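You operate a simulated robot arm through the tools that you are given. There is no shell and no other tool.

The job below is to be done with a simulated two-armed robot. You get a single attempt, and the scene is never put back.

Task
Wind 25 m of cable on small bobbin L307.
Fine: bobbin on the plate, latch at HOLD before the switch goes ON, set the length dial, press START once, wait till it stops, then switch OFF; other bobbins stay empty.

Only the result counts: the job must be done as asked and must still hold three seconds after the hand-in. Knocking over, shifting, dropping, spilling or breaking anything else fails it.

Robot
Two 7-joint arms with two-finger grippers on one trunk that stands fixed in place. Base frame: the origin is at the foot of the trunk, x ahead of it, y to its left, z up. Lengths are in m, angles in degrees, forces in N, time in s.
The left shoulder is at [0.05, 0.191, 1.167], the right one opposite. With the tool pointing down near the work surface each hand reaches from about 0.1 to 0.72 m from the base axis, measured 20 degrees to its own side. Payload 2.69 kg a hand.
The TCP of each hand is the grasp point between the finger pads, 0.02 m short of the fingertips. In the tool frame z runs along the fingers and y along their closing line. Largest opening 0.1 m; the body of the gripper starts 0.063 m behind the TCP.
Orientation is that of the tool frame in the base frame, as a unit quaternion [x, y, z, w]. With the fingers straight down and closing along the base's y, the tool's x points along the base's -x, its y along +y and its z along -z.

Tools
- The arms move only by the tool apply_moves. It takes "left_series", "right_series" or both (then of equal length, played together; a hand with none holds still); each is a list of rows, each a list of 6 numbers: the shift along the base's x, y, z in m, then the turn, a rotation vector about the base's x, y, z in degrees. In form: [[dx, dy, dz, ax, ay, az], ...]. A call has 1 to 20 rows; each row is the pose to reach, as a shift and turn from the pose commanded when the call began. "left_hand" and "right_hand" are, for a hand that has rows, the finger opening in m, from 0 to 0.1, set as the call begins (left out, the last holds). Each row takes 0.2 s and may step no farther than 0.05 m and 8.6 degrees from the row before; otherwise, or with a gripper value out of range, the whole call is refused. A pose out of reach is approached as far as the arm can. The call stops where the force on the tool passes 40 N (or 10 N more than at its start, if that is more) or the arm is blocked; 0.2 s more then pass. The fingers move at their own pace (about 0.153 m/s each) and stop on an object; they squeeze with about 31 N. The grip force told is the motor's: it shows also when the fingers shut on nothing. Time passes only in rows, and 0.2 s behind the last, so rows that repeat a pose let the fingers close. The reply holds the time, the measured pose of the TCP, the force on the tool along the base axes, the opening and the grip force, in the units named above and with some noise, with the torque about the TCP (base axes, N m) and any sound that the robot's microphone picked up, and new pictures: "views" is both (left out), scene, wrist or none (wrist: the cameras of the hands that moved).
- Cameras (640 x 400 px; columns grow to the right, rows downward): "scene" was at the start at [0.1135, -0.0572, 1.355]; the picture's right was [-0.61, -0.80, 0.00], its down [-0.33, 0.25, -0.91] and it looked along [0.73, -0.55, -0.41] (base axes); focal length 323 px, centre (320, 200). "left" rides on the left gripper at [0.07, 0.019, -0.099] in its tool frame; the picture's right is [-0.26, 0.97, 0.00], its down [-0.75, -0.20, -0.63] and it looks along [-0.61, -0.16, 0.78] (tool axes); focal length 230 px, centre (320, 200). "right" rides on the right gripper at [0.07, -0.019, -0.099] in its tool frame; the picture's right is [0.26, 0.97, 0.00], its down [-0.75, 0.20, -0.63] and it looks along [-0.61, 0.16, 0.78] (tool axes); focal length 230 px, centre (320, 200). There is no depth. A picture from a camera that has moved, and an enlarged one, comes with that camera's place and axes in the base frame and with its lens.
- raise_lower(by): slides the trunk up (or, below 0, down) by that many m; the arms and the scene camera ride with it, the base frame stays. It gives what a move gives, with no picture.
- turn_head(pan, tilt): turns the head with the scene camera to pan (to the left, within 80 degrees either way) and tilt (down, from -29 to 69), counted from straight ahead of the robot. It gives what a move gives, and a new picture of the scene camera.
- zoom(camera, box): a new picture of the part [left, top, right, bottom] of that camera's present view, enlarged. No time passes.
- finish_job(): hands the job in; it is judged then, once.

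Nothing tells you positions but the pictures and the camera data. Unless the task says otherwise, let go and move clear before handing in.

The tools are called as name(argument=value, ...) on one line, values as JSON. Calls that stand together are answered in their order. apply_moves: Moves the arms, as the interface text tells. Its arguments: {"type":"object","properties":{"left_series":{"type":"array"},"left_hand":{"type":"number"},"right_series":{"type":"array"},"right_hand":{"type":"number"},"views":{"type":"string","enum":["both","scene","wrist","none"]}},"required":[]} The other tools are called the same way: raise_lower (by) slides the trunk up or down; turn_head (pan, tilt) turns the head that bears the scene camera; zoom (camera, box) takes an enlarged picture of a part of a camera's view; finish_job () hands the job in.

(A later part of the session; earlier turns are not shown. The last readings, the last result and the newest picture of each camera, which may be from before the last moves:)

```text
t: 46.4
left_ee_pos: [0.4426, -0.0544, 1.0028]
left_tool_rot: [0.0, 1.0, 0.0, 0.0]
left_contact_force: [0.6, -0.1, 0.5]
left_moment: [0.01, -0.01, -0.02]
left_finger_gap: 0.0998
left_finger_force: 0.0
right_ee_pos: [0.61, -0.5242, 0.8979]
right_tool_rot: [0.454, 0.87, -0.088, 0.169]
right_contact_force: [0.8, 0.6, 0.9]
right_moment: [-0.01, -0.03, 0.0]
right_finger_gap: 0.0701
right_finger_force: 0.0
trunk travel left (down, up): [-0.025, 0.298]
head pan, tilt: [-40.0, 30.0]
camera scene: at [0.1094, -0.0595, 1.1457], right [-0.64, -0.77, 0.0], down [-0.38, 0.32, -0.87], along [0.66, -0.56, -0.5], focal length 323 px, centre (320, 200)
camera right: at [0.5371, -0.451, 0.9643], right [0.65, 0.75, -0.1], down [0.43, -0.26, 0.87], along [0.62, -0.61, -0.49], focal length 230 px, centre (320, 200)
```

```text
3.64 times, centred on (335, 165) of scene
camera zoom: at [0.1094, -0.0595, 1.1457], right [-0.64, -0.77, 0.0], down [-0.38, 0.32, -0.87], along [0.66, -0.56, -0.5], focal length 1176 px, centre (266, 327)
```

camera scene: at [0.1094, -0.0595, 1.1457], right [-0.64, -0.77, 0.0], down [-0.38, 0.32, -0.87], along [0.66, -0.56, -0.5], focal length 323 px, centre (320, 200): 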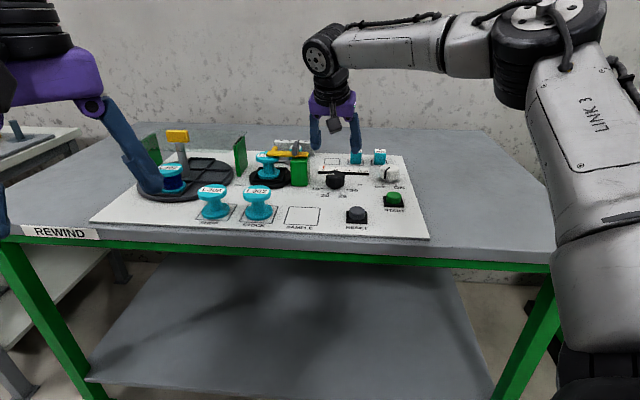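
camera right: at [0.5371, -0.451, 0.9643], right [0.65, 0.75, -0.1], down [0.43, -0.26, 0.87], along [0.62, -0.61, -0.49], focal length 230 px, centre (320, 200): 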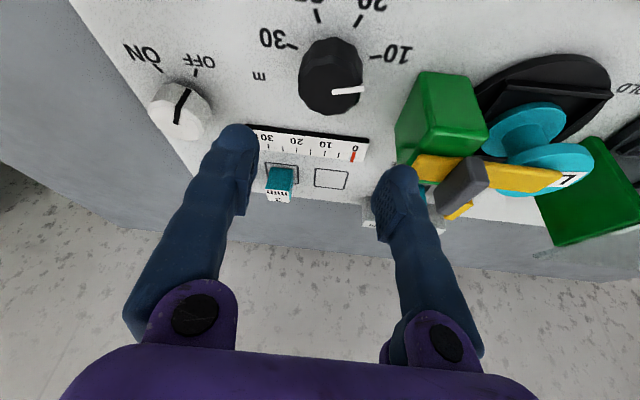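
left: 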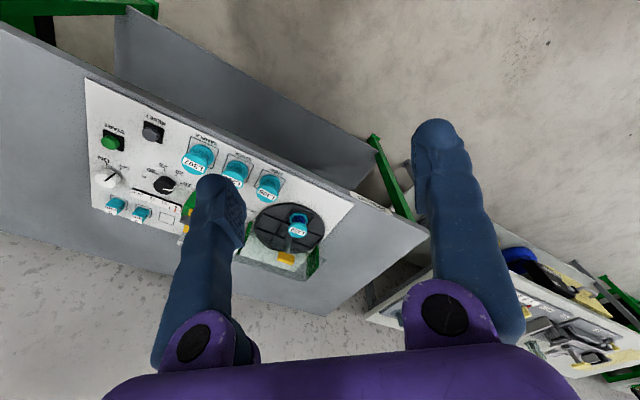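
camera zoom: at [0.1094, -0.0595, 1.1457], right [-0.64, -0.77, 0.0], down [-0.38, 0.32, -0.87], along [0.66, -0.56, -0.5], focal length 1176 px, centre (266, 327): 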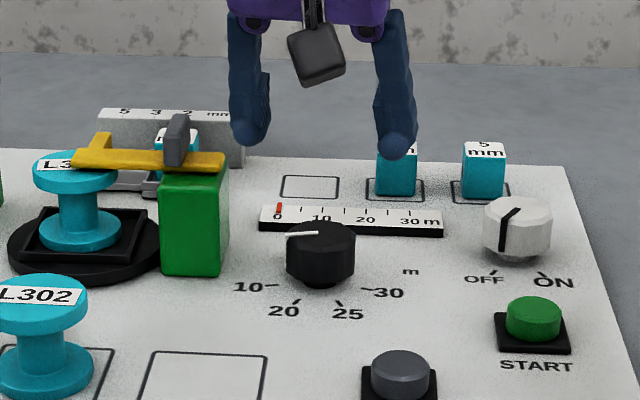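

apply_moves(right_series=[[-0.001, 0.002, -0.02, 0, 0, 0], [-0.001, 0.002, -0.04, 0, 0, 0], [-0.001, 0.002, -0.055, 0, 0, 0]], right_hand=0.064, views="wrist")

zoom(camera="right", box=[220, 60, 440, 260])

zoom(camera="scene", box=[290, 110, 380, 220])

```text
t: 47.2
left_ee_pos: [0.4415, -0.055, 1.0029]
left_tool_rot: [0.001, 1.0, 0.0, 0.0]
left_contact_force: [-0.1, 0.3, 0.0]
left_moment: [-0.01, -0.01, -0.01]
left_finger_gap: 0.0999
left_finger_force: 0.1
right_ee_pos: [0.6107, -0.5216, 0.8445]
right_tool_rot: [0.454, 0.871, -0.088, 0.169]
right_contact_force: [0.2, -0.4, -0.7]
right_moment: [-0.01, 0.0, 0.04]
right_finger_gap: 0.0639
right_finger_force: 0.1
trunk travel left (down, up): [-0.025, 0.298]
head pan, tilt: [-40.0, 30.0]
camera right: at [0.5378, -0.4486, 0.9103], right [0.65, 0.75, -0.1], down [0.43, -0.26, 0.87], along [0.62, -0.61, -0.49], focal length 230 px, centre (320, 200)
```

right: 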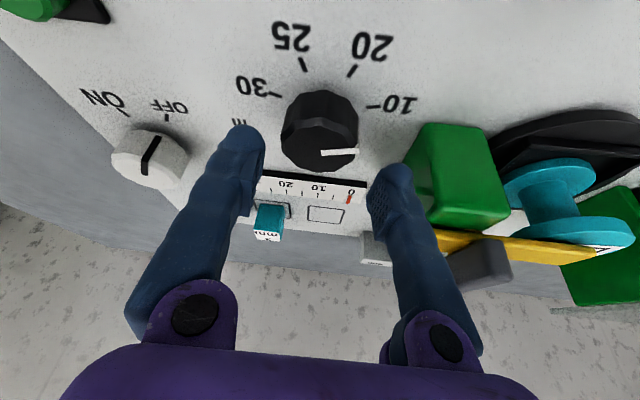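

```text
2.00 times, centred on (330, 160) of right
camera zoom: at [0.5378, -0.4486, 0.9103], right [0.65, 0.75, -0.1], down [0.43, -0.26, 0.87], along [0.62, -0.61, -0.49], focal length 460 px, centre (300, 280)
```

zoom: 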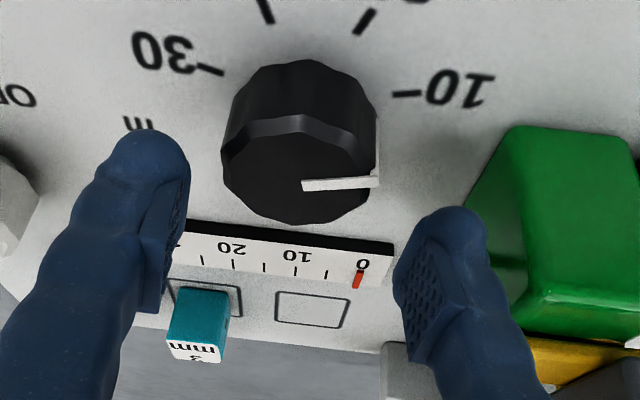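

```text
3.64 times, centred on (335, 165) of scene
camera zoom: at [0.1094, -0.0594, 1.1457], right [-0.64, -0.77, 0.0], down [-0.38, 0.32, -0.87], along [0.66, -0.56, -0.5], focal length 1176 px, centre (266, 327)
```

zoom: 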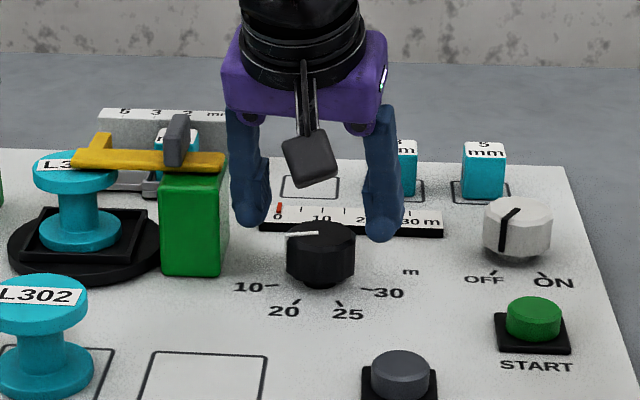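

Well aligned. Descending to grip height and closing on the dial.

apply_moves(right_series=[[0.0005, -0.001, -0.015, 0, 0, 0], [0.0005, -0.001, -0.0275, 0, 0, 0], [0.0005, -0.001, -0.0275, 0, 0, 0]], right_hand=0.064, views="wrist")

zoom(camera="right", box=[220, 80, 440, 280])

```text
t: 48.0
left_ee_pos: [0.4417, -0.0541, 1.0037]
left_tool_rot: [0.0, 1.0, 0.001, -0.001]
left_contact_force: [0.6, -0.4, 0.1]
left_moment: [-0.01, 0.03, 0.0]
left_finger_gap: 0.1001
left_finger_force: 0.0
right_ee_pos: [0.6104, -0.5232, 0.8176]
right_tool_rot: [0.454, 0.87, -0.089, 0.169]
right_contact_force: [-0.5, -0.4, -0.3]
right_moment: [0.01, -0.02, -0.01]
right_finger_gap: 0.0641
right_finger_force: 0.0
trunk travel left (down, up): [-0.025, 0.298]
head pan, tilt: [-40.0, 30.0]
camera right: at [0.5373, -0.4506, 0.8825], right [0.65, 0.75, -0.1], down [0.43, -0.26, 0.87], along [0.62, -0.61, -0.49], focal length 230 px, centre (320, 200)
```

right: 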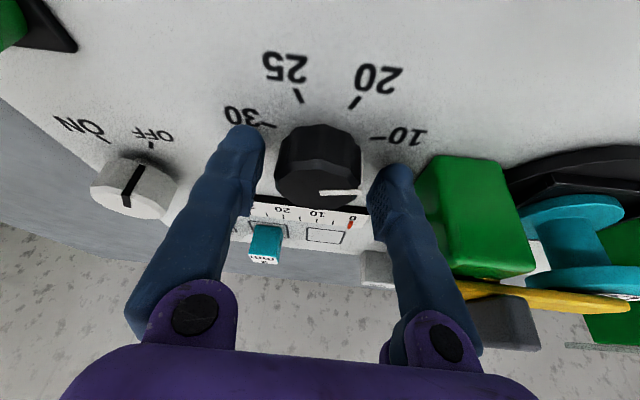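

```text
2.00 times, centred on (330, 180) of right
camera zoom: at [0.5373, -0.4506, 0.8825], right [0.65, 0.75, -0.1], down [0.43, -0.26, 0.87], along [0.62, -0.61, -0.49], focal length 460 px, centre (300, 240)
```

zoom: 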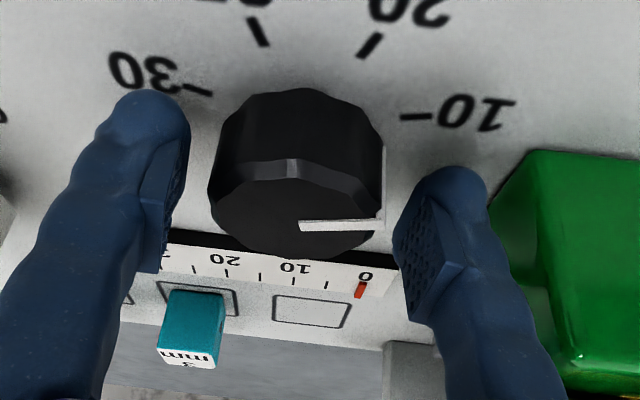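

apply_moves(right_series=[[0, 0, 0, 0, 0, 0], [0, 0, 0, 0, 0, 0], [0, 0, 0, 0, 0, 0]], right_hand=0.02, views="wrist")

zoom(camera="right", box=[220, 80, 440, 280])

```text
t: 48.8
left_ee_pos: [0.4423, -0.055, 1.0056]
left_tool_rot: [0.0, 1.0, 0.0, 0.001]
left_contact_force: [-0.4, 0.6, -0.1]
left_moment: [0.0, -0.01, 0.01]
left_finger_gap: 0.0999
left_finger_force: 0.0
right_ee_pos: [0.6096, -0.525, 0.8163]
right_tool_rot: [0.454, 0.87, -0.089, 0.169]
right_contact_force: [-11.8, -8.6, -0.5]
right_moment: [-0.42, 0.29, 0.03]
right_finger_gap: 0.0429
right_finger_force: 44.8
trunk travel left (down, up): [-0.025, 0.298]
head pan, tilt: [-40.0, 30.0]
camera right: at [0.5362, -0.452, 0.8822], right [0.66, 0.75, -0.1], down [0.43, -0.26, 0.86], along [0.62, -0.61, -0.49], focal length 230 px, centre (320, 200)
```

right: 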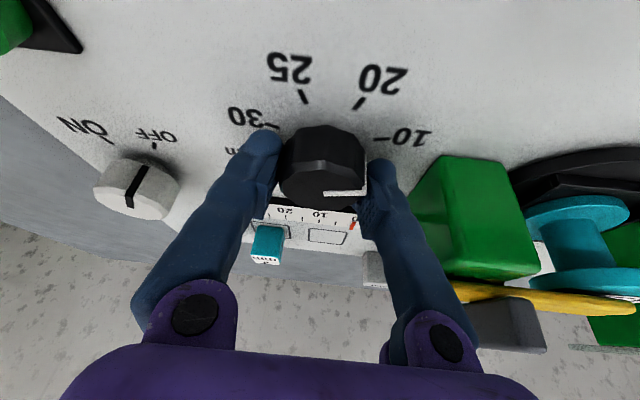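

```text
2.00 times, centred on (330, 180) of right
camera zoom: at [0.5362, -0.452, 0.8822], right [0.66, 0.75, -0.1], down [0.43, -0.26, 0.86], along [0.62, -0.61, -0.49], focal length 460 px, centre (300, 240)
```

zoom: 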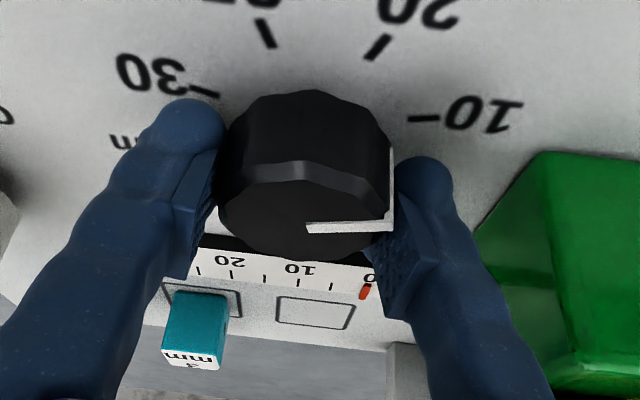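

Gripped, but offset about 4 mm sideways. I'll centre the hand on the knob axis, then rotate +48° about the vertical.

apply_moves(right_series=[[-0.003, -0.002, 0, 0, 0, 0], [-0.003, -0.002, 0, 0, 0, 8], [-0.003, -0.002, 0, 0, 0, 16], [-0.003, -0.002, 0, 0, 0, 24], [-0.003, -0.002, 0, 0, 0, 32], [-0.003, -0.002, 0, 0, 0, 40], [-0.003, -0.002, 0, 0, 0, 48]], views="both")

zoom(camera="right", box=[220, 60, 440, 260])

zoom(camera="scene", box=[300, 140, 380, 210])

```text
t: 50.4
left_ee_pos: [0.4431, -0.055, 1.0036]
left_tool_rot: [-0.001, 1.0, 0.0, -0.002]
left_contact_force: [0.2, 0.3, 0.1]
left_moment: [0.04, -0.01, -0.02]
left_finger_gap: 0.1
left_finger_force: 0.1
right_ee_pos: [0.6098, -0.5225, 0.8164]
right_tool_rot: [0.058, 0.98, -0.011, 0.191]
right_contact_force: [27.1, 9.1, -9.8]
right_moment: [0.29, -0.16, -0.03]
right_finger_gap: 0.0429
right_finger_force: 45.8
trunk travel left (down, up): [-0.025, 0.298]
head pan, tilt: [-40.0, 30.0]
camera scene: at [0.1122, -0.0593, 1.1453], right [-0.64, -0.77, 0.0], down [-0.39, 0.32, -0.86], along [0.66, -0.56, -0.5], focal length 323 px, centre (320, 200)
camera right: at [0.5069, -0.5304, 0.8823], right [-0.12, 0.99, -0.09], down [0.48, 0.14, 0.87], along [0.87, 0.06, -0.49], focal length 230 px, centre (320, 200)
```

scene: 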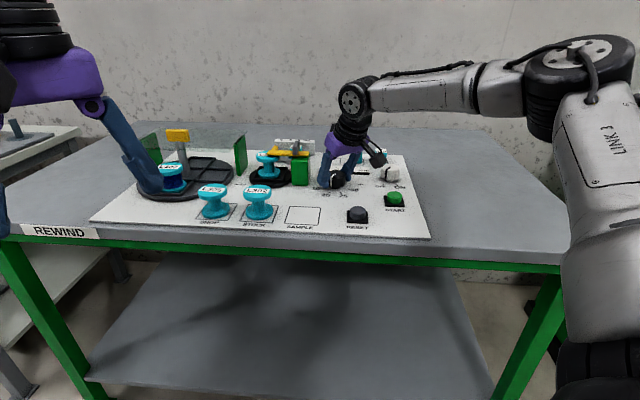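
right: 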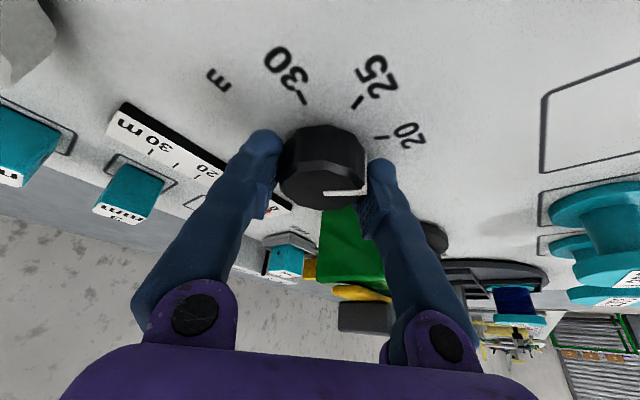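

```text
2.00 times, centred on (330, 160) of right
camera zoom: at [0.5069, -0.5304, 0.8823], right [-0.12, 0.99, -0.09], down [0.48, 0.14, 0.87], along [0.87, 0.06, -0.49], focal length 460 px, centre (300, 280)
```

zoom: 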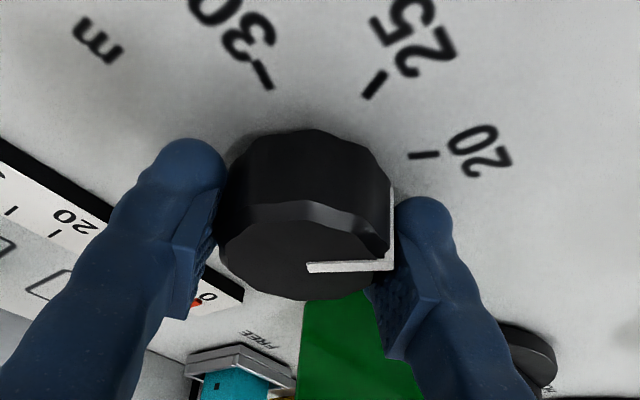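

```text
5.71 times, centred on (340, 175) of scene
camera zoom: at [0.1122, -0.0593, 1.1453], right [-0.64, -0.77, 0.0], down [-0.39, 0.32, -0.86], along [0.66, -0.56, -0.5], focal length 1848 px, centre (206, 343)
```

zoom: 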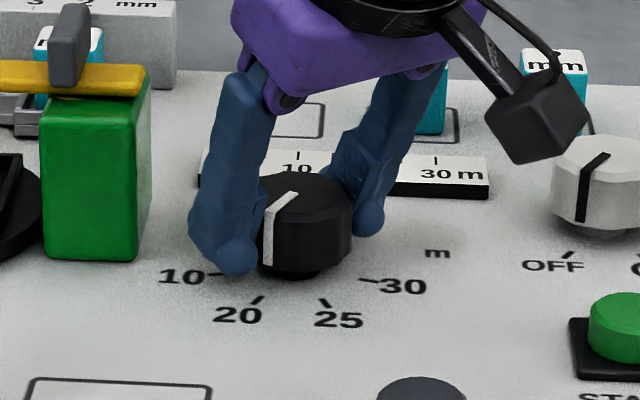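

The dial turned with the hand to about "20". I'll relieve the side load, open, and turn the open hand back to regrip.

apply_moves(right_series=[[0.004, 0.001, 0.001, 0, 0, 0], [0.004, 0.001, 0.001, 0, 0, 0], [0.004, 0.001, 0.001, 0, 0, 0]], right_hand=0.064, views="wrist")

zoom(camera="right", box=[220, 60, 440, 260])

```text
t: 51.2
left_ee_pos: [0.4424, -0.0544, 1.0042]
left_tool_rot: [0.0, 1.0, 0.0, 0.0]
left_contact_force: [1.2, -0.2, 0.5]
left_moment: [-0.01, -0.03, 0.0]
left_finger_gap: 0.1
left_finger_force: 0.1
right_ee_pos: [0.6104, -0.5243, 0.8199]
right_tool_rot: [0.06, 0.98, -0.012, 0.191]
right_contact_force: [0.7, -0.4, 0.4]
right_moment: [0.01, -0.03, -0.02]
right_finger_gap: 0.0643
right_finger_force: 0.1
trunk travel left (down, up): [-0.025, 0.298]
head pan, tilt: [-40.0, 30.0]
camera right: at [0.5081, -0.5309, 0.8842], right [-0.12, 0.99, -0.1], down [0.48, 0.14, 0.86], along [0.87, 0.06, -0.49], focal length 230 px, centre (320, 200)
```

right: 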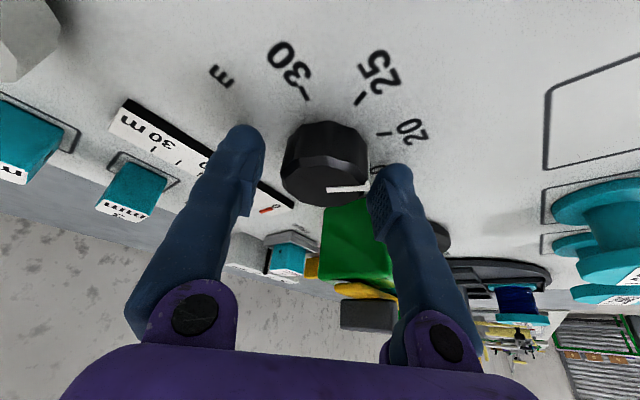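

```text
2.00 times, centred on (330, 160) of right
camera zoom: at [0.5081, -0.5309, 0.8842], right [-0.12, 0.99, -0.1], down [0.48, 0.14, 0.86], along [0.87, 0.06, -0.49], focal length 460 px, centre (300, 280)
```

zoom: 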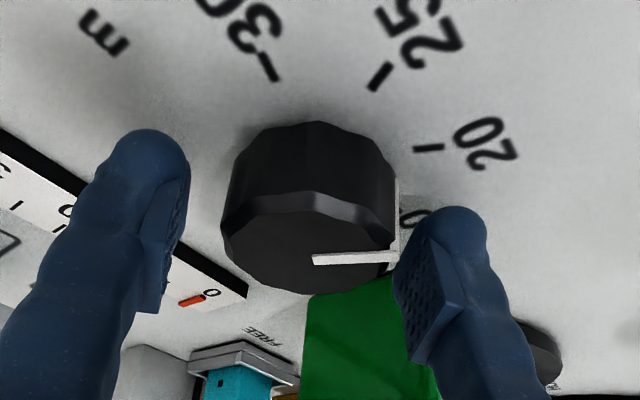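

apply_moves(right_series=[[-0.002, 0.002, 0, 0, 0, -7], [-0.002, 0.002, 0, 0, 0, -15], [-0.002, 0.002, 0, 0, 0, -23], [-0.002, 0.002, 0, 0, 0, -31], [-0.002, 0.002, 0, 0, 0, -39], [-0.002, 0.002, 0, 0, 0, -47], [-0.002, 0.002, -0.002, 0, 0, -51]], views="wrist")

zoom(camera="right", box=[220, 60, 440, 260])

zoom(camera="scene", box=[300, 140, 380, 210])

```text
t: 52.8
left_ee_pos: [0.4418, -0.0541, 1.004]
left_tool_rot: [-0.001, 1.0, 0.0, 0.0]
left_contact_force: [-0.7, 0.2, 0.9]
left_moment: [0.02, 0.0, -0.01]
left_finger_gap: 0.1002
left_finger_force: 0.0
right_ee_pos: [0.6085, -0.5223, 0.8161]
right_tool_rot: [0.477, 0.858, -0.093, 0.167]
right_contact_force: [-1.1, -0.3, -0.3]
right_moment: [-0.03, 0.01, -0.02]
right_finger_gap: 0.064
right_finger_force: 0.1
trunk travel left (down, up): [-0.025, 0.298]
head pan, tilt: [-40.0, 30.0]
camera right: at [0.5395, -0.4462, 0.8816], right [0.69, 0.71, -0.1], down [0.41, -0.28, 0.86], along [0.59, -0.64, -0.49], focal length 230 px, centre (320, 200)
```

right: 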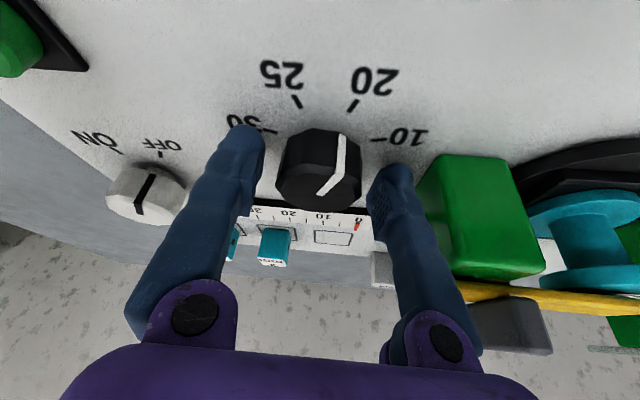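

```text
2.00 times, centred on (330, 160) of right
camera zoom: at [0.5395, -0.4462, 0.8816], right [0.69, 0.71, -0.1], down [0.41, -0.28, 0.86], along [0.59, -0.64, -0.49], focal length 460 px, centre (300, 280)
```

zoom: 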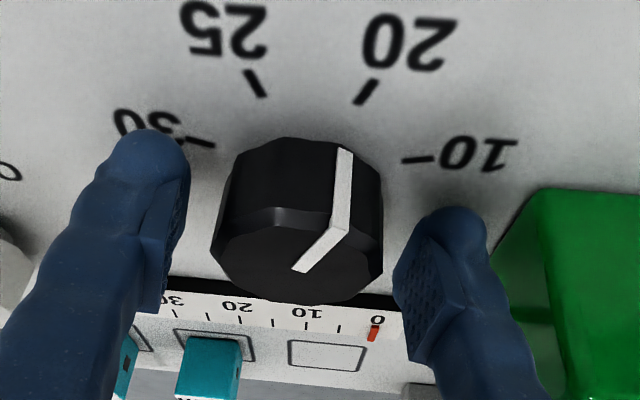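

```text
5.71 times, centred on (340, 175) of scene
camera zoom: at [0.1094, -0.0593, 1.1457], right [-0.64, -0.77, 0.0], down [-0.38, 0.32, -0.87], along [0.66, -0.56, -0.5], focal length 1848 px, centre (206, 343)
```

zoom: 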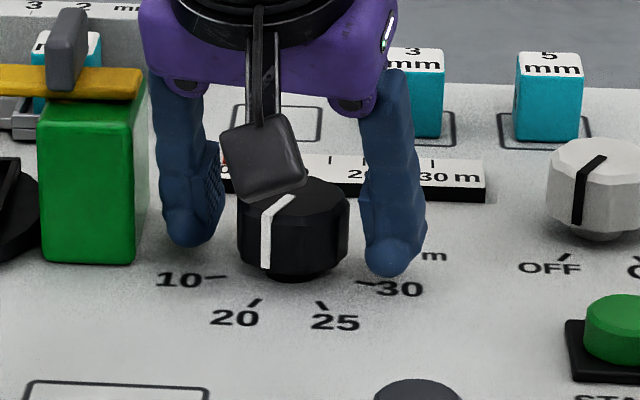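

Pointer is at about 20. Regripping and turning further by about 54° to 25.

apply_moves(right_series=[[0, 0, 0, 0, 0, 0], [0, 0, 0, 0, 0, 0], [0, 0, 0, 0, 0, 0]], right_hand=0.02, views="none")

apply_moves(right_series=[[0, 0, 0, 0, 0, 8], [0, 0, 0, 0, 0, 16], [0, 0, 0, 0, 0, 24], [0, 0, 0, 0, 0, 32], [0, 0, 0, 0, 0, 40], [0, 0, 0, 0, 0, 48], [0, 0, 0, 0, 0, 50]], views="wrist")

zoom(camera="right", box=[220, 60, 440, 260])

zoom(camera="scene", box=[300, 140, 380, 210])

```text
t: 53.6
left_ee_pos: [0.4408, -0.0549, 1.0038]
left_tool_rot: [0.001, 1.0, 0.0, 0.0]
left_contact_force: [-0.6, 0.9, 1.2]
left_moment: [0.01, -0.02, 0.0]
left_finger_gap: 0.1001
left_finger_force: 0.1
right_ee_pos: [0.6081, -0.5241, 0.817]
right_tool_rot: [0.476, 0.858, -0.094, 0.166]
right_contact_force: [-4.4, -1.8, -0.9]
right_moment: [-0.2, 0.15, -0.04]
right_finger_gap: 0.0431
right_finger_force: 45.0
trunk travel left (down, up): [-0.025, 0.298]
head pan, tilt: [-40.0, 30.0]
```

```text
t: 55.2
left_ee_pos: [0.4412, -0.0555, 1.0043]
left_tool_rot: [0.001, 1.0, 0.0, 0.001]
left_contact_force: [0.5, -0.2, 0.5]
left_moment: [0.01, 0.03, -0.02]
left_finger_gap: 0.1001
left_finger_force: 0.0
right_ee_pos: [0.6079, -0.5221, 0.8163]
right_tool_rot: [0.068, 0.98, -0.013, 0.189]
right_contact_force: [-17.4, -5.2, -4.7]
right_moment: [-0.08, 0.18, 0.01]
right_finger_gap: 0.043
right_finger_force: 45.7
trunk travel left (down, up): [-0.025, 0.298]
head pan, tilt: [-40.0, 30.0]
camera right: at [0.5052, -0.5278, 0.8818], right [-0.1, 0.99, -0.1], down [0.48, 0.13, 0.86], along [0.87, 0.04, -0.49], focal length 230 px, centre (320, 200)
```

right: 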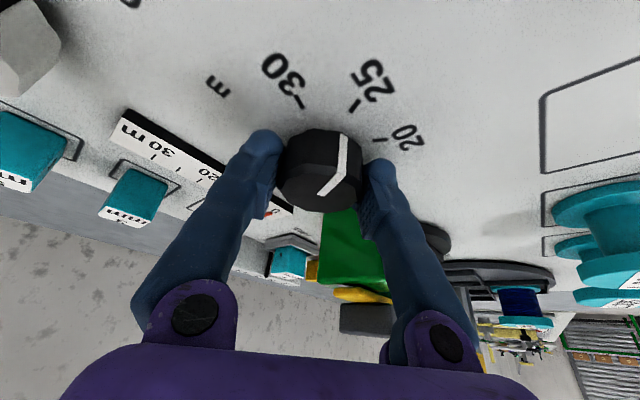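

```text
2.00 times, centred on (330, 160) of right
camera zoom: at [0.5052, -0.5278, 0.8818], right [-0.1, 0.99, -0.1], down [0.48, 0.13, 0.86], along [0.87, 0.04, -0.49], focal length 460 px, centre (300, 280)
```

zoom: 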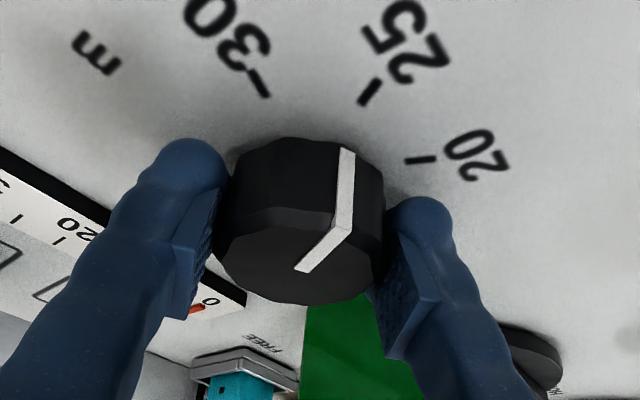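

```text
5.71 times, centred on (340, 175) of scene
camera zoom: at [0.1084, -0.06, 1.1457], right [-0.64, -0.77, 0.0], down [-0.38, 0.32, -0.87], along [0.66, -0.56, -0.5], focal length 1848 px, centre (206, 343)
```

zoom: 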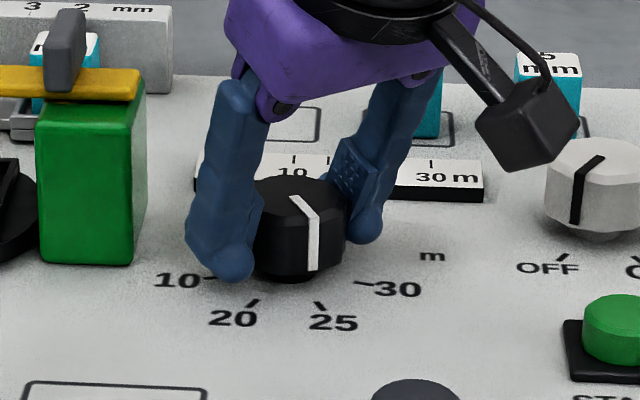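

Pointer looks to be on 25. I'll relieve the load, open, lift off and inspect from above.

apply_moves(right_series=[[-0.003, -0.001, 0.0, 0, 0, 0], [-0.003, -0.001, 0.0, 0, 0, 0]], views="none")

apply_moves(right_series=[[0, 0, 0, 0, 0, 0], [0, 0, 0, 0, 0, 0], [0, 0, 0.02, 0, 0, 0], [-0.01, 0, 0.05, 0, 0, 0], [-0.03, 0, 0.09, 0, 0, 0], [-0.05, 0, 0.13, 0, 0, 0]], right_hand=0.066, views="wrist")

zoom(camera="scene", box=[300, 140, 380, 210])

zoom(camera="right", box=[260, 0, 400, 120])

```text
t: 55.8
left_ee_pos: [0.4425, -0.0555, 1.0042]
left_tool_rot: [-0.001, 1.0, 0.001, -0.001]
left_contact_force: [-1.0, -0.7, -0.4]
left_moment: [0.01, 0.01, 0.0]
left_finger_gap: 0.1003
left_finger_force: 0.2
right_ee_pos: [0.6078, -0.5237, 0.8162]
right_tool_rot: [0.069, 0.979, -0.013, 0.192]
right_contact_force: [5.2, -2.7, -8.0]
right_moment: [-0.16, 0.1, -0.01]
right_finger_gap: 0.0431
right_finger_force: 45.0
trunk travel left (down, up): [-0.025, 0.298]
head pan, tilt: [-40.0, 30.0]
```

```text
t: 57.2
left_ee_pos: [0.4411, -0.055, 1.0053]
left_tool_rot: [-0.001, 1.0, 0.0, 0.0]
left_contact_force: [0.2, -0.8, 0.3]
left_moment: [0.01, 0.02, -0.02]
left_finger_gap: 0.0999
left_finger_force: 0.0
right_ee_pos: [0.556, -0.523, 0.9467]
right_tool_rot: [0.068, 0.979, -0.013, 0.191]
right_contact_force: [0.2, 0.1, 0.0]
right_moment: [-0.01, 0.03, -0.02]
right_finger_gap: 0.0659
right_finger_force: 0.1
trunk travel left (down, up): [-0.025, 0.298]
head pan, tilt: [-40.0, 30.0]
camera right: at [0.4527, -0.5275, 1.0118], right [-0.1, 0.99, -0.1], down [0.48, 0.13, 0.87], along [0.87, 0.04, -0.49], focal length 230 px, centre (320, 200)
```

right: 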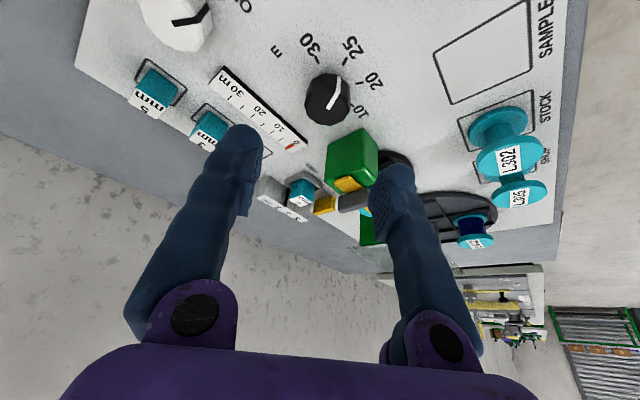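

```text
5.71 times, centred on (340, 175) of scene
camera zoom: at [0.1091, -0.0591, 1.1457], right [-0.64, -0.77, 0.0], down [-0.38, 0.32, -0.87], along [0.66, -0.56, -0.5], focal length 1848 px, centre (206, 343)
```

zoom: 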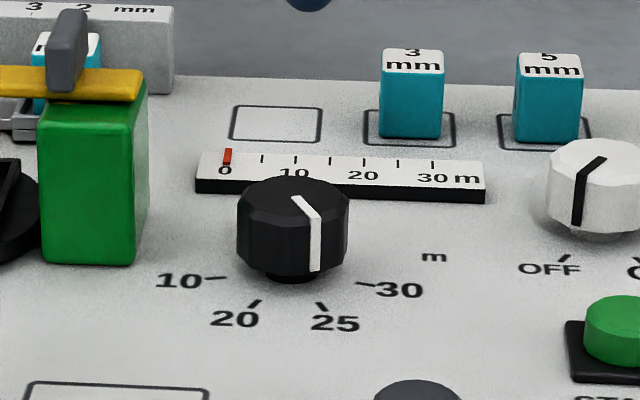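

```text
3.33 times, centred on (330, 60) of right
camera zoom: at [0.4527, -0.5275, 1.0118], right [-0.1, 0.99, -0.1], down [0.48, 0.13, 0.87], along [0.87, 0.04, -0.49], focal length 767 px, centre (287, 667)
```

zoom: 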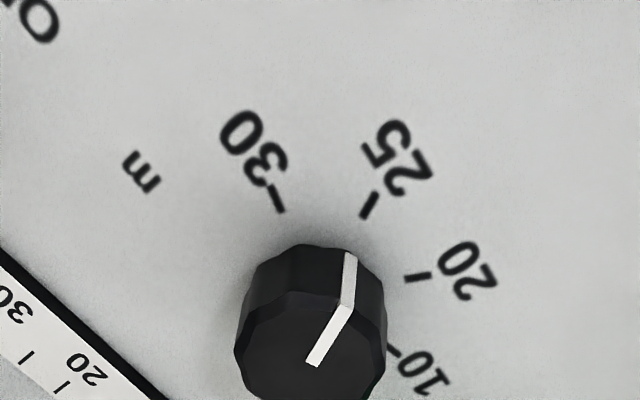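

The dial pointer is on 25 (within 1°). Next is the switch, which stays OFF until I turn it now, after the latch is at HOLD. I'll move the hand near the switch to look at it.

apply_moves(right_series=[[-0.01, -0.02, 0, -0.7, -5, 0], [-0.02, -0.04, 0, -1.39, -9.9, 0]], views="none")

apply_moves(right_series=[[0.0, -0.02, 0, 0, 0, -8], [0.0, -0.04, 0, 0, 0, -16], [0.0, -0.06, 0, 0, 0, -24], [0.0, -0.08, 0, 0, 0, -32], [0.005, -0.085, -0.01, 0, 0, -37]], views="both")

zoom(camera="right", box=[220, 0, 440, 180])

zoom(camera="scene", box=[350, 140, 420, 210])

```text
t: 57.8
left_ee_pos: [0.4416, -0.0547, 1.0052]
left_tool_rot: [-0.001, 1.0, 0.0, 0.0]
left_contact_force: [-0.6, 0.2, 0.5]
left_moment: [-0.02, 0.03, 0.01]
left_finger_gap: 0.1
left_finger_force: 0.1
right_ee_pos: [0.5361, -0.5633, 0.948]
right_tool_rot: [0.067, 0.958, -0.019, 0.277]
right_contact_force: [0.2, -0.6, 0.6]
right_moment: [0.0, 0.01, 0.0]
right_finger_gap: 0.0658
right_finger_force: 0.1
trunk travel left (down, up): [-0.025, 0.298]
head pan, tilt: [-40.0, 30.0]
```

```text
t: 59.0
left_ee_pos: [0.4415, -0.0537, 1.0042]
left_tool_rot: [-0.001, 1.0, 0.0, 0.0]
left_contact_force: [0.3, -0.9, -0.2]
left_moment: [0.0, 0.01, -0.02]
left_finger_gap: 0.1
left_finger_force: 0.1
right_ee_pos: [0.5424, -0.6499, 0.9358]
right_tool_rot: [0.369, 0.888, -0.106, 0.254]
right_contact_force: [0.0, 0.1, 0.4]
right_moment: [-0.04, -0.01, -0.01]
right_finger_gap: 0.0661
right_finger_force: 0.1
trunk travel left (down, up): [-0.025, 0.298]
head pan, tilt: [-40.0, 30.0]
camera scene: at [0.1094, -0.0594, 1.1457], right [-0.64, -0.77, 0.0], down [-0.38, 0.32, -0.87], along [0.66, -0.56, -0.5], focal length 323 px, centre (320, 200)
camera right: at [0.45, -0.5845, 0.9835], right [0.53, 0.84, -0.14], down [0.36, -0.07, 0.93], along [0.77, -0.54, -0.34], focal length 230 px, centre (320, 200)
```

scene: 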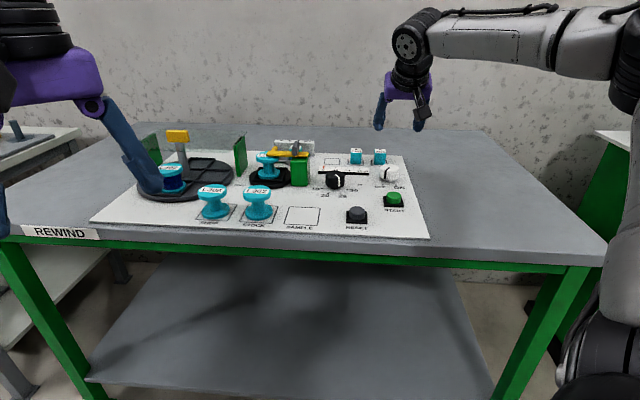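
right: 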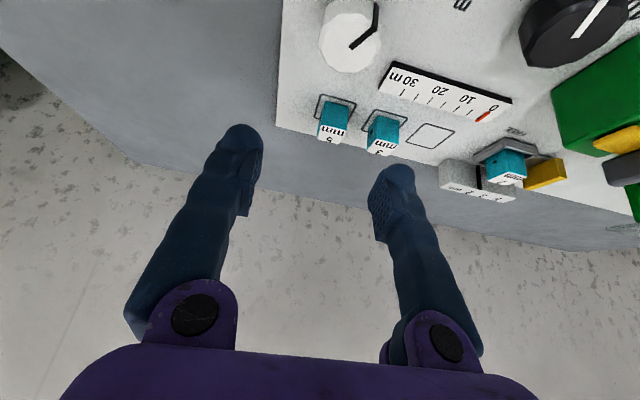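

```text
2.22 times, centred on (330, 90) of right
camera zoom: at [0.45, -0.5845, 0.9835], right [0.53, 0.84, -0.14], down [0.36, -0.07, 0.93], along [0.77, -0.54, -0.34], focal length 511 px, centre (298, 444)
```

zoom: 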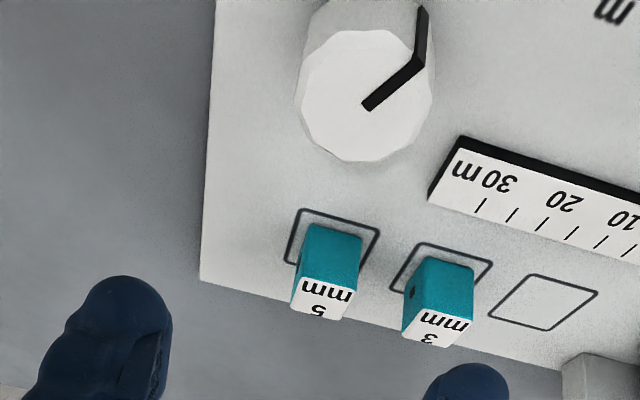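

```text
5.71 times, centred on (385, 175) of scene
camera zoom: at [0.1094, -0.0594, 1.1457], right [-0.64, -0.77, 0.0], down [-0.38, 0.32, -0.87], along [0.66, -0.56, -0.5], focal length 1848 px, centre (-51, 343)
```

zoom: 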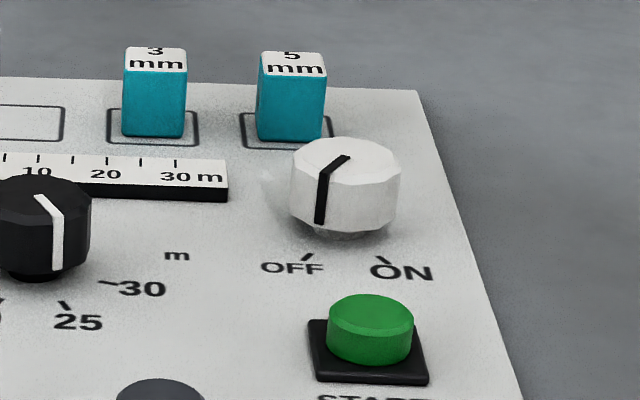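

I take the switch knob to be at about (0.552,-0.651): OFF at about 107°, ON at about 168°, so +60° CCW. I'll orient the hand and go above it.

apply_moves(right_series=[[0.0, 0.0, 0.0, -2.83, -2.83, 0]], views="none")

apply_moves(right_series=[[0.003, 0, -0.02, 0, 0, -7], [0.006, 0, -0.04, 0, 0, -14], [0.009, -0.0005, -0.06, 0, 0, -19], [0.009, -0.0005, -0.07, 0, 0, -19]], right_hand=0.064, views="both")

zoom(camera="right", box=[210, 40, 430, 240])

zoom(camera="scene", box=[345, 110, 435, 210])

```text
t: 59.4
left_ee_pos: [0.4416, -0.054, 1.0038]
left_tool_rot: [0.001, 1.0, 0.001, 0.0]
left_contact_force: [0.2, 0.3, -0.2]
left_moment: [0.03, 0.01, 0.07]
left_finger_gap: 0.1001
left_finger_force: 0.0
right_ee_pos: [0.5402, -0.649, 0.9373]
right_tool_rot: [0.364, 0.878, -0.118, 0.286]
right_contact_force: [-0.5, 0.2, -0.1]
right_moment: [0.01, 0.01, -0.02]
right_finger_gap: 0.0658
right_finger_force: 0.1
trunk travel left (down, up): [-0.025, 0.298]
head pan, tilt: [-40.0, 30.0]
```

```text
t: 60.4
left_ee_pos: [0.4419, -0.0535, 1.0041]
left_tool_rot: [-0.001, 1.0, 0.0, 0.001]
left_contact_force: [0.1, 0.7, -0.2]
left_moment: [-0.01, 0.01, -0.01]
left_finger_gap: 0.1
left_finger_force: 0.1
right_ee_pos: [0.55, -0.6499, 0.868]
right_tool_rot: [0.504, 0.806, -0.164, 0.262]
right_contact_force: [-0.1, -0.2, 0.8]
right_moment: [-0.02, 0.02, 0.0]
right_finger_gap: 0.064
right_finger_force: 0.0
trunk travel left (down, up): [-0.025, 0.298]
head pan, tilt: [-40.0, 30.0]
camera scene: at [0.1095, -0.0593, 1.1457], right [-0.64, -0.77, 0.0], down [-0.38, 0.32, -0.87], along [0.66, -0.56, -0.5], focal length 323 px, centre (320, 200)
camera right: at [0.4839, -0.5539, 0.9058], right [0.78, 0.61, -0.15], down [0.28, -0.12, 0.95], along [0.56, -0.78, -0.27], focal length 230 px, centre (320, 200)
```

scene: 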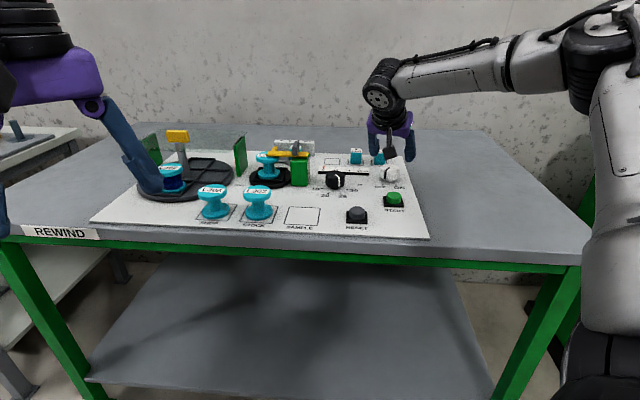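
right: 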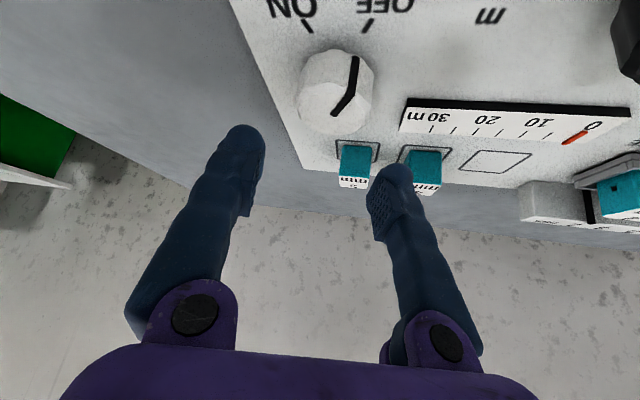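

```text
2.00 times, centred on (320, 140) of right
camera zoom: at [0.4839, -0.5539, 0.9058], right [0.78, 0.61, -0.15], down [0.28, -0.12, 0.95], along [0.56, -0.78, -0.27], focal length 460 px, centre (320, 320)
```

zoom: 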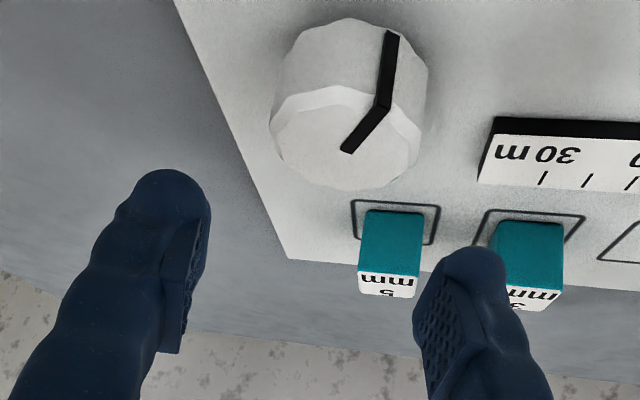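

```text
4.00 times, centred on (390, 160) of scene
camera zoom: at [0.1095, -0.0593, 1.1457], right [-0.64, -0.77, 0.0], down [-0.38, 0.32, -0.87], along [0.66, -0.56, -0.5], focal length 1293 px, centre (40, 360)
```

zoom: 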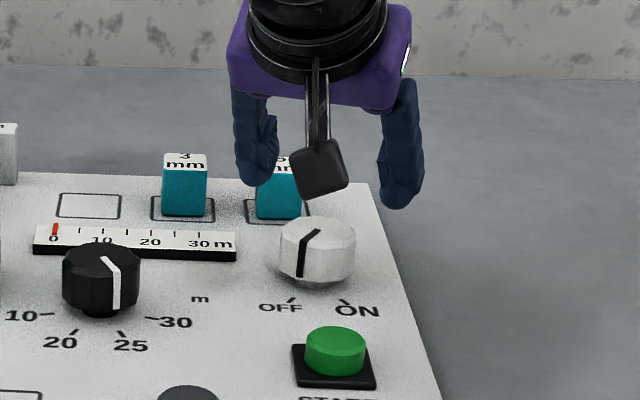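

apply_moves(right_series=[[0.0, 0.0015, -0.02, 0, 0, 0], [0.0, 0.0015, -0.036, 0, 0, 0], [0.0, 0.0015, -0.047, 0, 0, 0]], views="wrist")

zoom(camera="right", box=[210, 80, 430, 280])

zoom(camera="scene", box=[345, 110, 435, 210])

```text
t: 61.2
left_ee_pos: [0.4422, -0.0548, 1.0042]
left_tool_rot: [0.0, 1.0, 0.0, 0.0]
left_contact_force: [-0.6, 0.1, 0.9]
left_moment: [-0.02, 0.0, 0.02]
left_finger_gap: 0.1
left_finger_force: 0.0
right_ee_pos: [0.5496, -0.6473, 0.8195]
right_tool_rot: [0.504, 0.806, -0.164, 0.262]
right_contact_force: [0.1, 0.1, -0.4]
right_moment: [0.01, -0.01, -0.01]
right_finger_gap: 0.064
right_finger_force: 0.0
trunk travel left (down, up): [-0.025, 0.298]
head pan, tilt: [-40.0, 30.0]
camera right: at [0.4834, -0.5526, 0.8581], right [0.78, 0.61, -0.15], down [0.28, -0.13, 0.95], along [0.56, -0.78, -0.27], focal length 230 px, centre (320, 200)
```

right: 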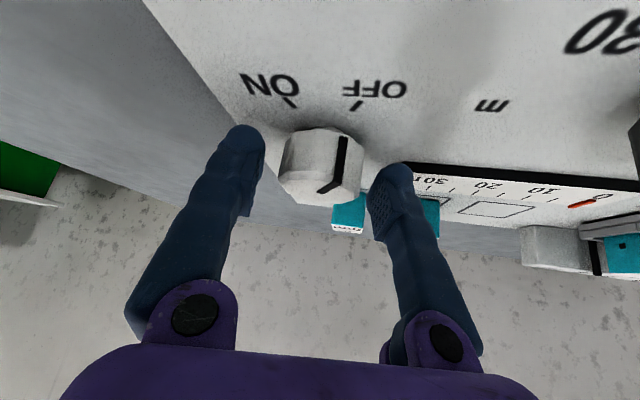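

```text
2.00 times, centred on (320, 180) of right
camera zoom: at [0.4834, -0.5526, 0.8581], right [0.78, 0.61, -0.15], down [0.28, -0.13, 0.95], along [0.56, -0.78, -0.27], focal length 460 px, centre (320, 240)
```

zoom: 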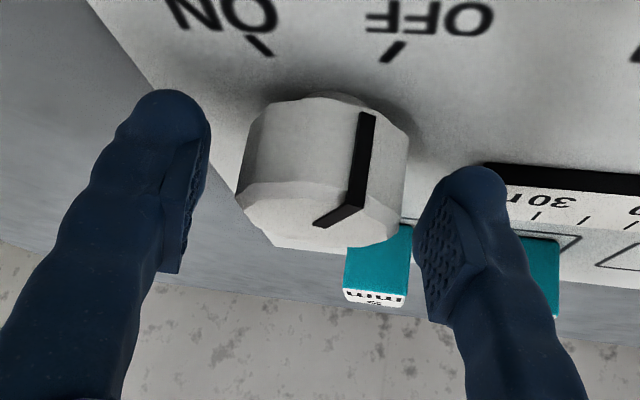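

```text
4.00 times, centred on (390, 160) of scene
camera zoom: at [0.1094, -0.0594, 1.1457], right [-0.64, -0.77, 0.0], down [-0.38, 0.32, -0.87], along [0.66, -0.56, -0.5], focal length 1293 px, centre (40, 360)
```

zoom: 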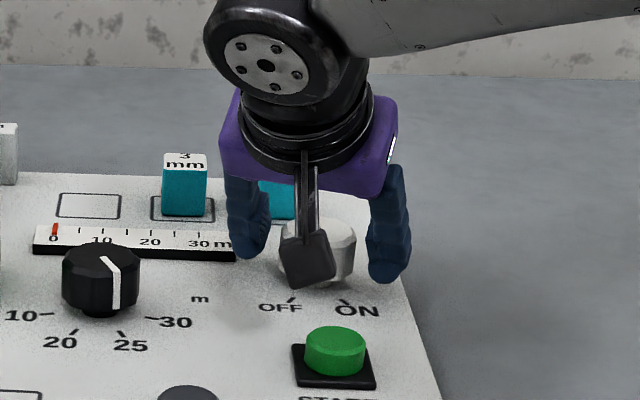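

apply_moves(right_series=[[0.0022, 0.001, 0, 0, 0, 0], [0.0022, 0.001, 0, 0, 0, 0]], views="none")

apply_moves(right_series=[[0, 0, 0, 0, 0, 0], [0, 0, 0, 0, 0, 0], [0, 0, 0, 0, 0, 0]], right_hand=0.02, views="wrist")

```text
t: 61.8
left_ee_pos: [0.4418, -0.0551, 1.0049]
left_tool_rot: [0.0, 1.0, 0.0, 0.0]
left_contact_force: [-0.2, -0.1, -0.7]
left_moment: [0.02, 0.04, 0.01]
left_finger_gap: 0.1
left_finger_force: 0.0
right_ee_pos: [0.5523, -0.6469, 0.8203]
right_tool_rot: [0.505, 0.806, -0.164, 0.262]
right_contact_force: [1.0, -0.2, 0.5]
right_moment: [-0.02, -0.03, 0.0]
right_finger_gap: 0.0639
right_finger_force: 0.0
trunk travel left (down, up): [-0.025, 0.298]
head pan, tilt: [-40.0, 30.0]
```

```text
t: 62.6
left_ee_pos: [0.4405, -0.0548, 1.0056]
left_tool_rot: [0.0, 1.0, 0.0, 0.001]
left_contact_force: [0.0, 0.2, -0.7]
left_moment: [0.0, 0.01, 0.0]
left_finger_gap: 0.1002
left_finger_force: 0.1
right_ee_pos: [0.5509, -0.6476, 0.8199]
right_tool_rot: [0.504, 0.806, -0.165, 0.261]
right_contact_force: [-13.7, -7.0, 0.8]
right_moment: [-0.28, 0.56, -0.07]
right_finger_gap: 0.0436
right_finger_force: 45.0
trunk travel left (down, up): [-0.025, 0.298]
head pan, tilt: [-40.0, 30.0]
camera right: at [0.4842, -0.553, 0.8585], right [0.78, 0.61, -0.15], down [0.29, -0.12, 0.95], along [0.56, -0.78, -0.27], focal length 230 px, centre (320, 200)
```

right: 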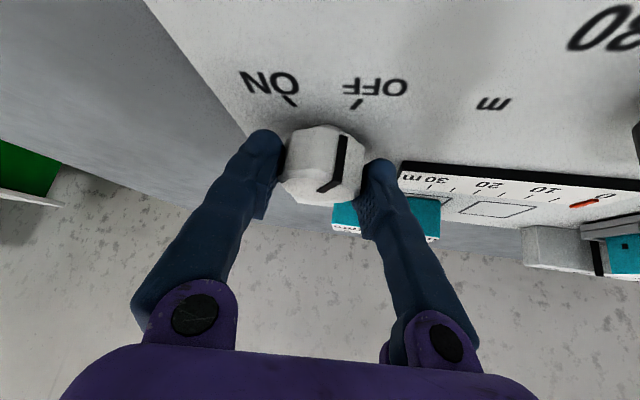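

Everything is ready (bobbin on plate, latch HOLD, dial 25). Centring and turning the switch toward ON.

apply_moves(right_series=[[-0.003, -0.0015, 0, 0, 0, 0], [-0.003, -0.0015, 0, 0, 0, 8], [-0.003, -0.0015, 0, 0, 0, 16], [-0.003, -0.0015, 0, 0, 0, 24], [-0.003, -0.0015, 0, 0, 0, 32], [-0.003, -0.0015, 0, 0, 0, 40], [-0.003, -0.0015, 0, 0, 0, 48]], views="both")

zoom(camera="right", box=[210, 60, 430, 260])

zoom(camera="scene", box=[355, 140, 425, 210])

```text
t: 64.2
left_ee_pos: [0.4408, -0.0561, 1.0051]
left_tool_rot: [0.0, 1.0, 0.0, 0.001]
left_contact_force: [0.3, 0.1, -0.6]
left_moment: [0.02, 0.02, 0.02]
left_finger_gap: 0.1
left_finger_force: 0.1
right_ee_pos: [0.5487, -0.6497, 0.8203]
right_tool_rot: [0.132, 0.942, -0.043, 0.306]
right_contact_force: [-9.1, -10.4, 0.0]
right_moment: [0.08, 0.75, -0.02]
right_finger_gap: 0.0434
right_finger_force: 45.3
trunk travel left (down, up): [-0.025, 0.298]
head pan, tilt: [-40.0, 30.0]
camera scene: at [0.1088, -0.06, 1.1458], right [-0.64, -0.77, 0.0], down [-0.38, 0.32, -0.87], along [0.66, -0.56, -0.5], focal length 323 px, centre (320, 200)
camera right: at [0.434, -0.6362, 0.8586], right [0.07, 0.99, -0.15], down [0.28, 0.13, 0.95], along [0.96, -0.11, -0.27], focal length 230 px, centre (320, 200)
```

scene: 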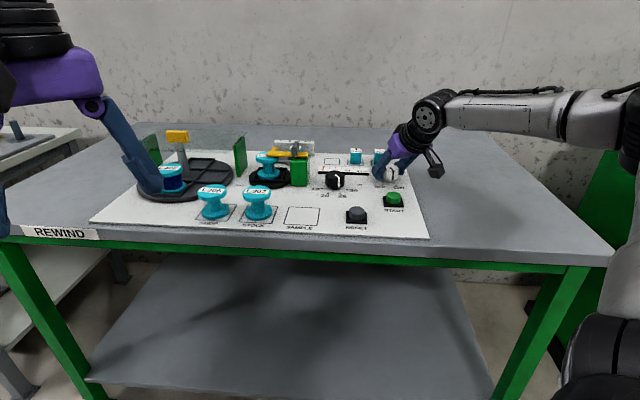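
right: 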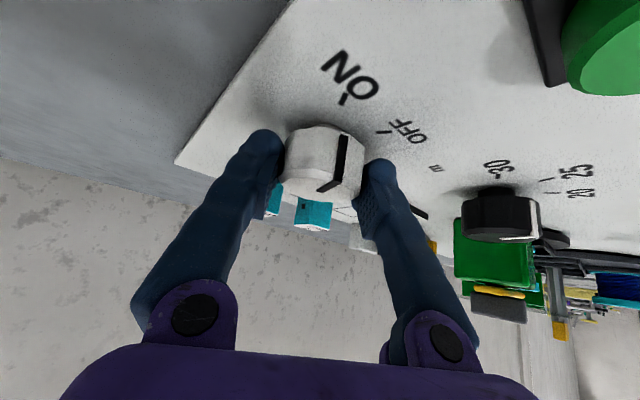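

```text
2.00 times, centred on (320, 160) of right
camera zoom: at [0.434, -0.6362, 0.8586], right [0.07, 0.99, -0.15], down [0.28, 0.13, 0.95], along [0.96, -0.11, -0.27], focal length 460 px, centre (320, 280)
```

zoom: 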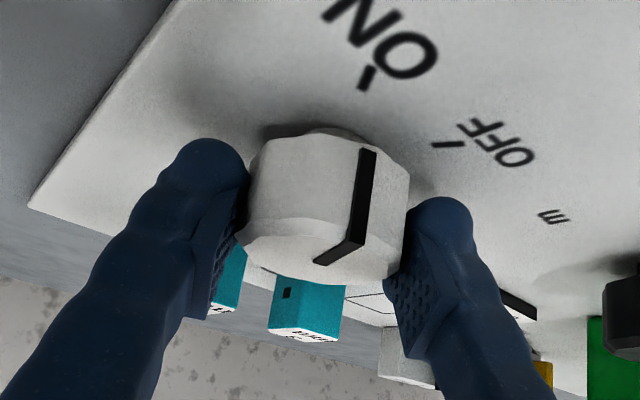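

```text
5.71 times, centred on (390, 175) of scene
camera zoom: at [0.1088, -0.06, 1.1458], right [-0.64, -0.77, 0.0], down [-0.38, 0.32, -0.87], along [0.66, -0.56, -0.5], focal length 1848 px, centre (-80, 343)
```

zoom: 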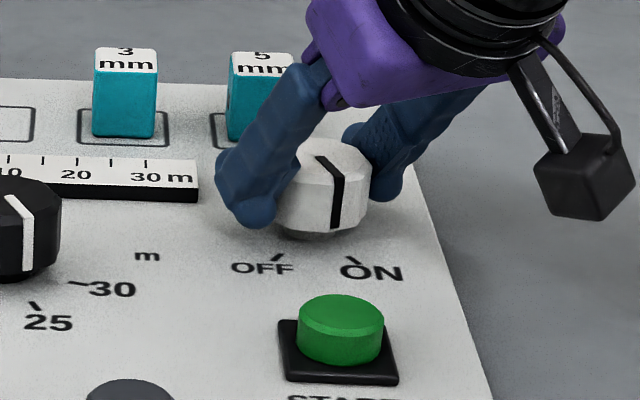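

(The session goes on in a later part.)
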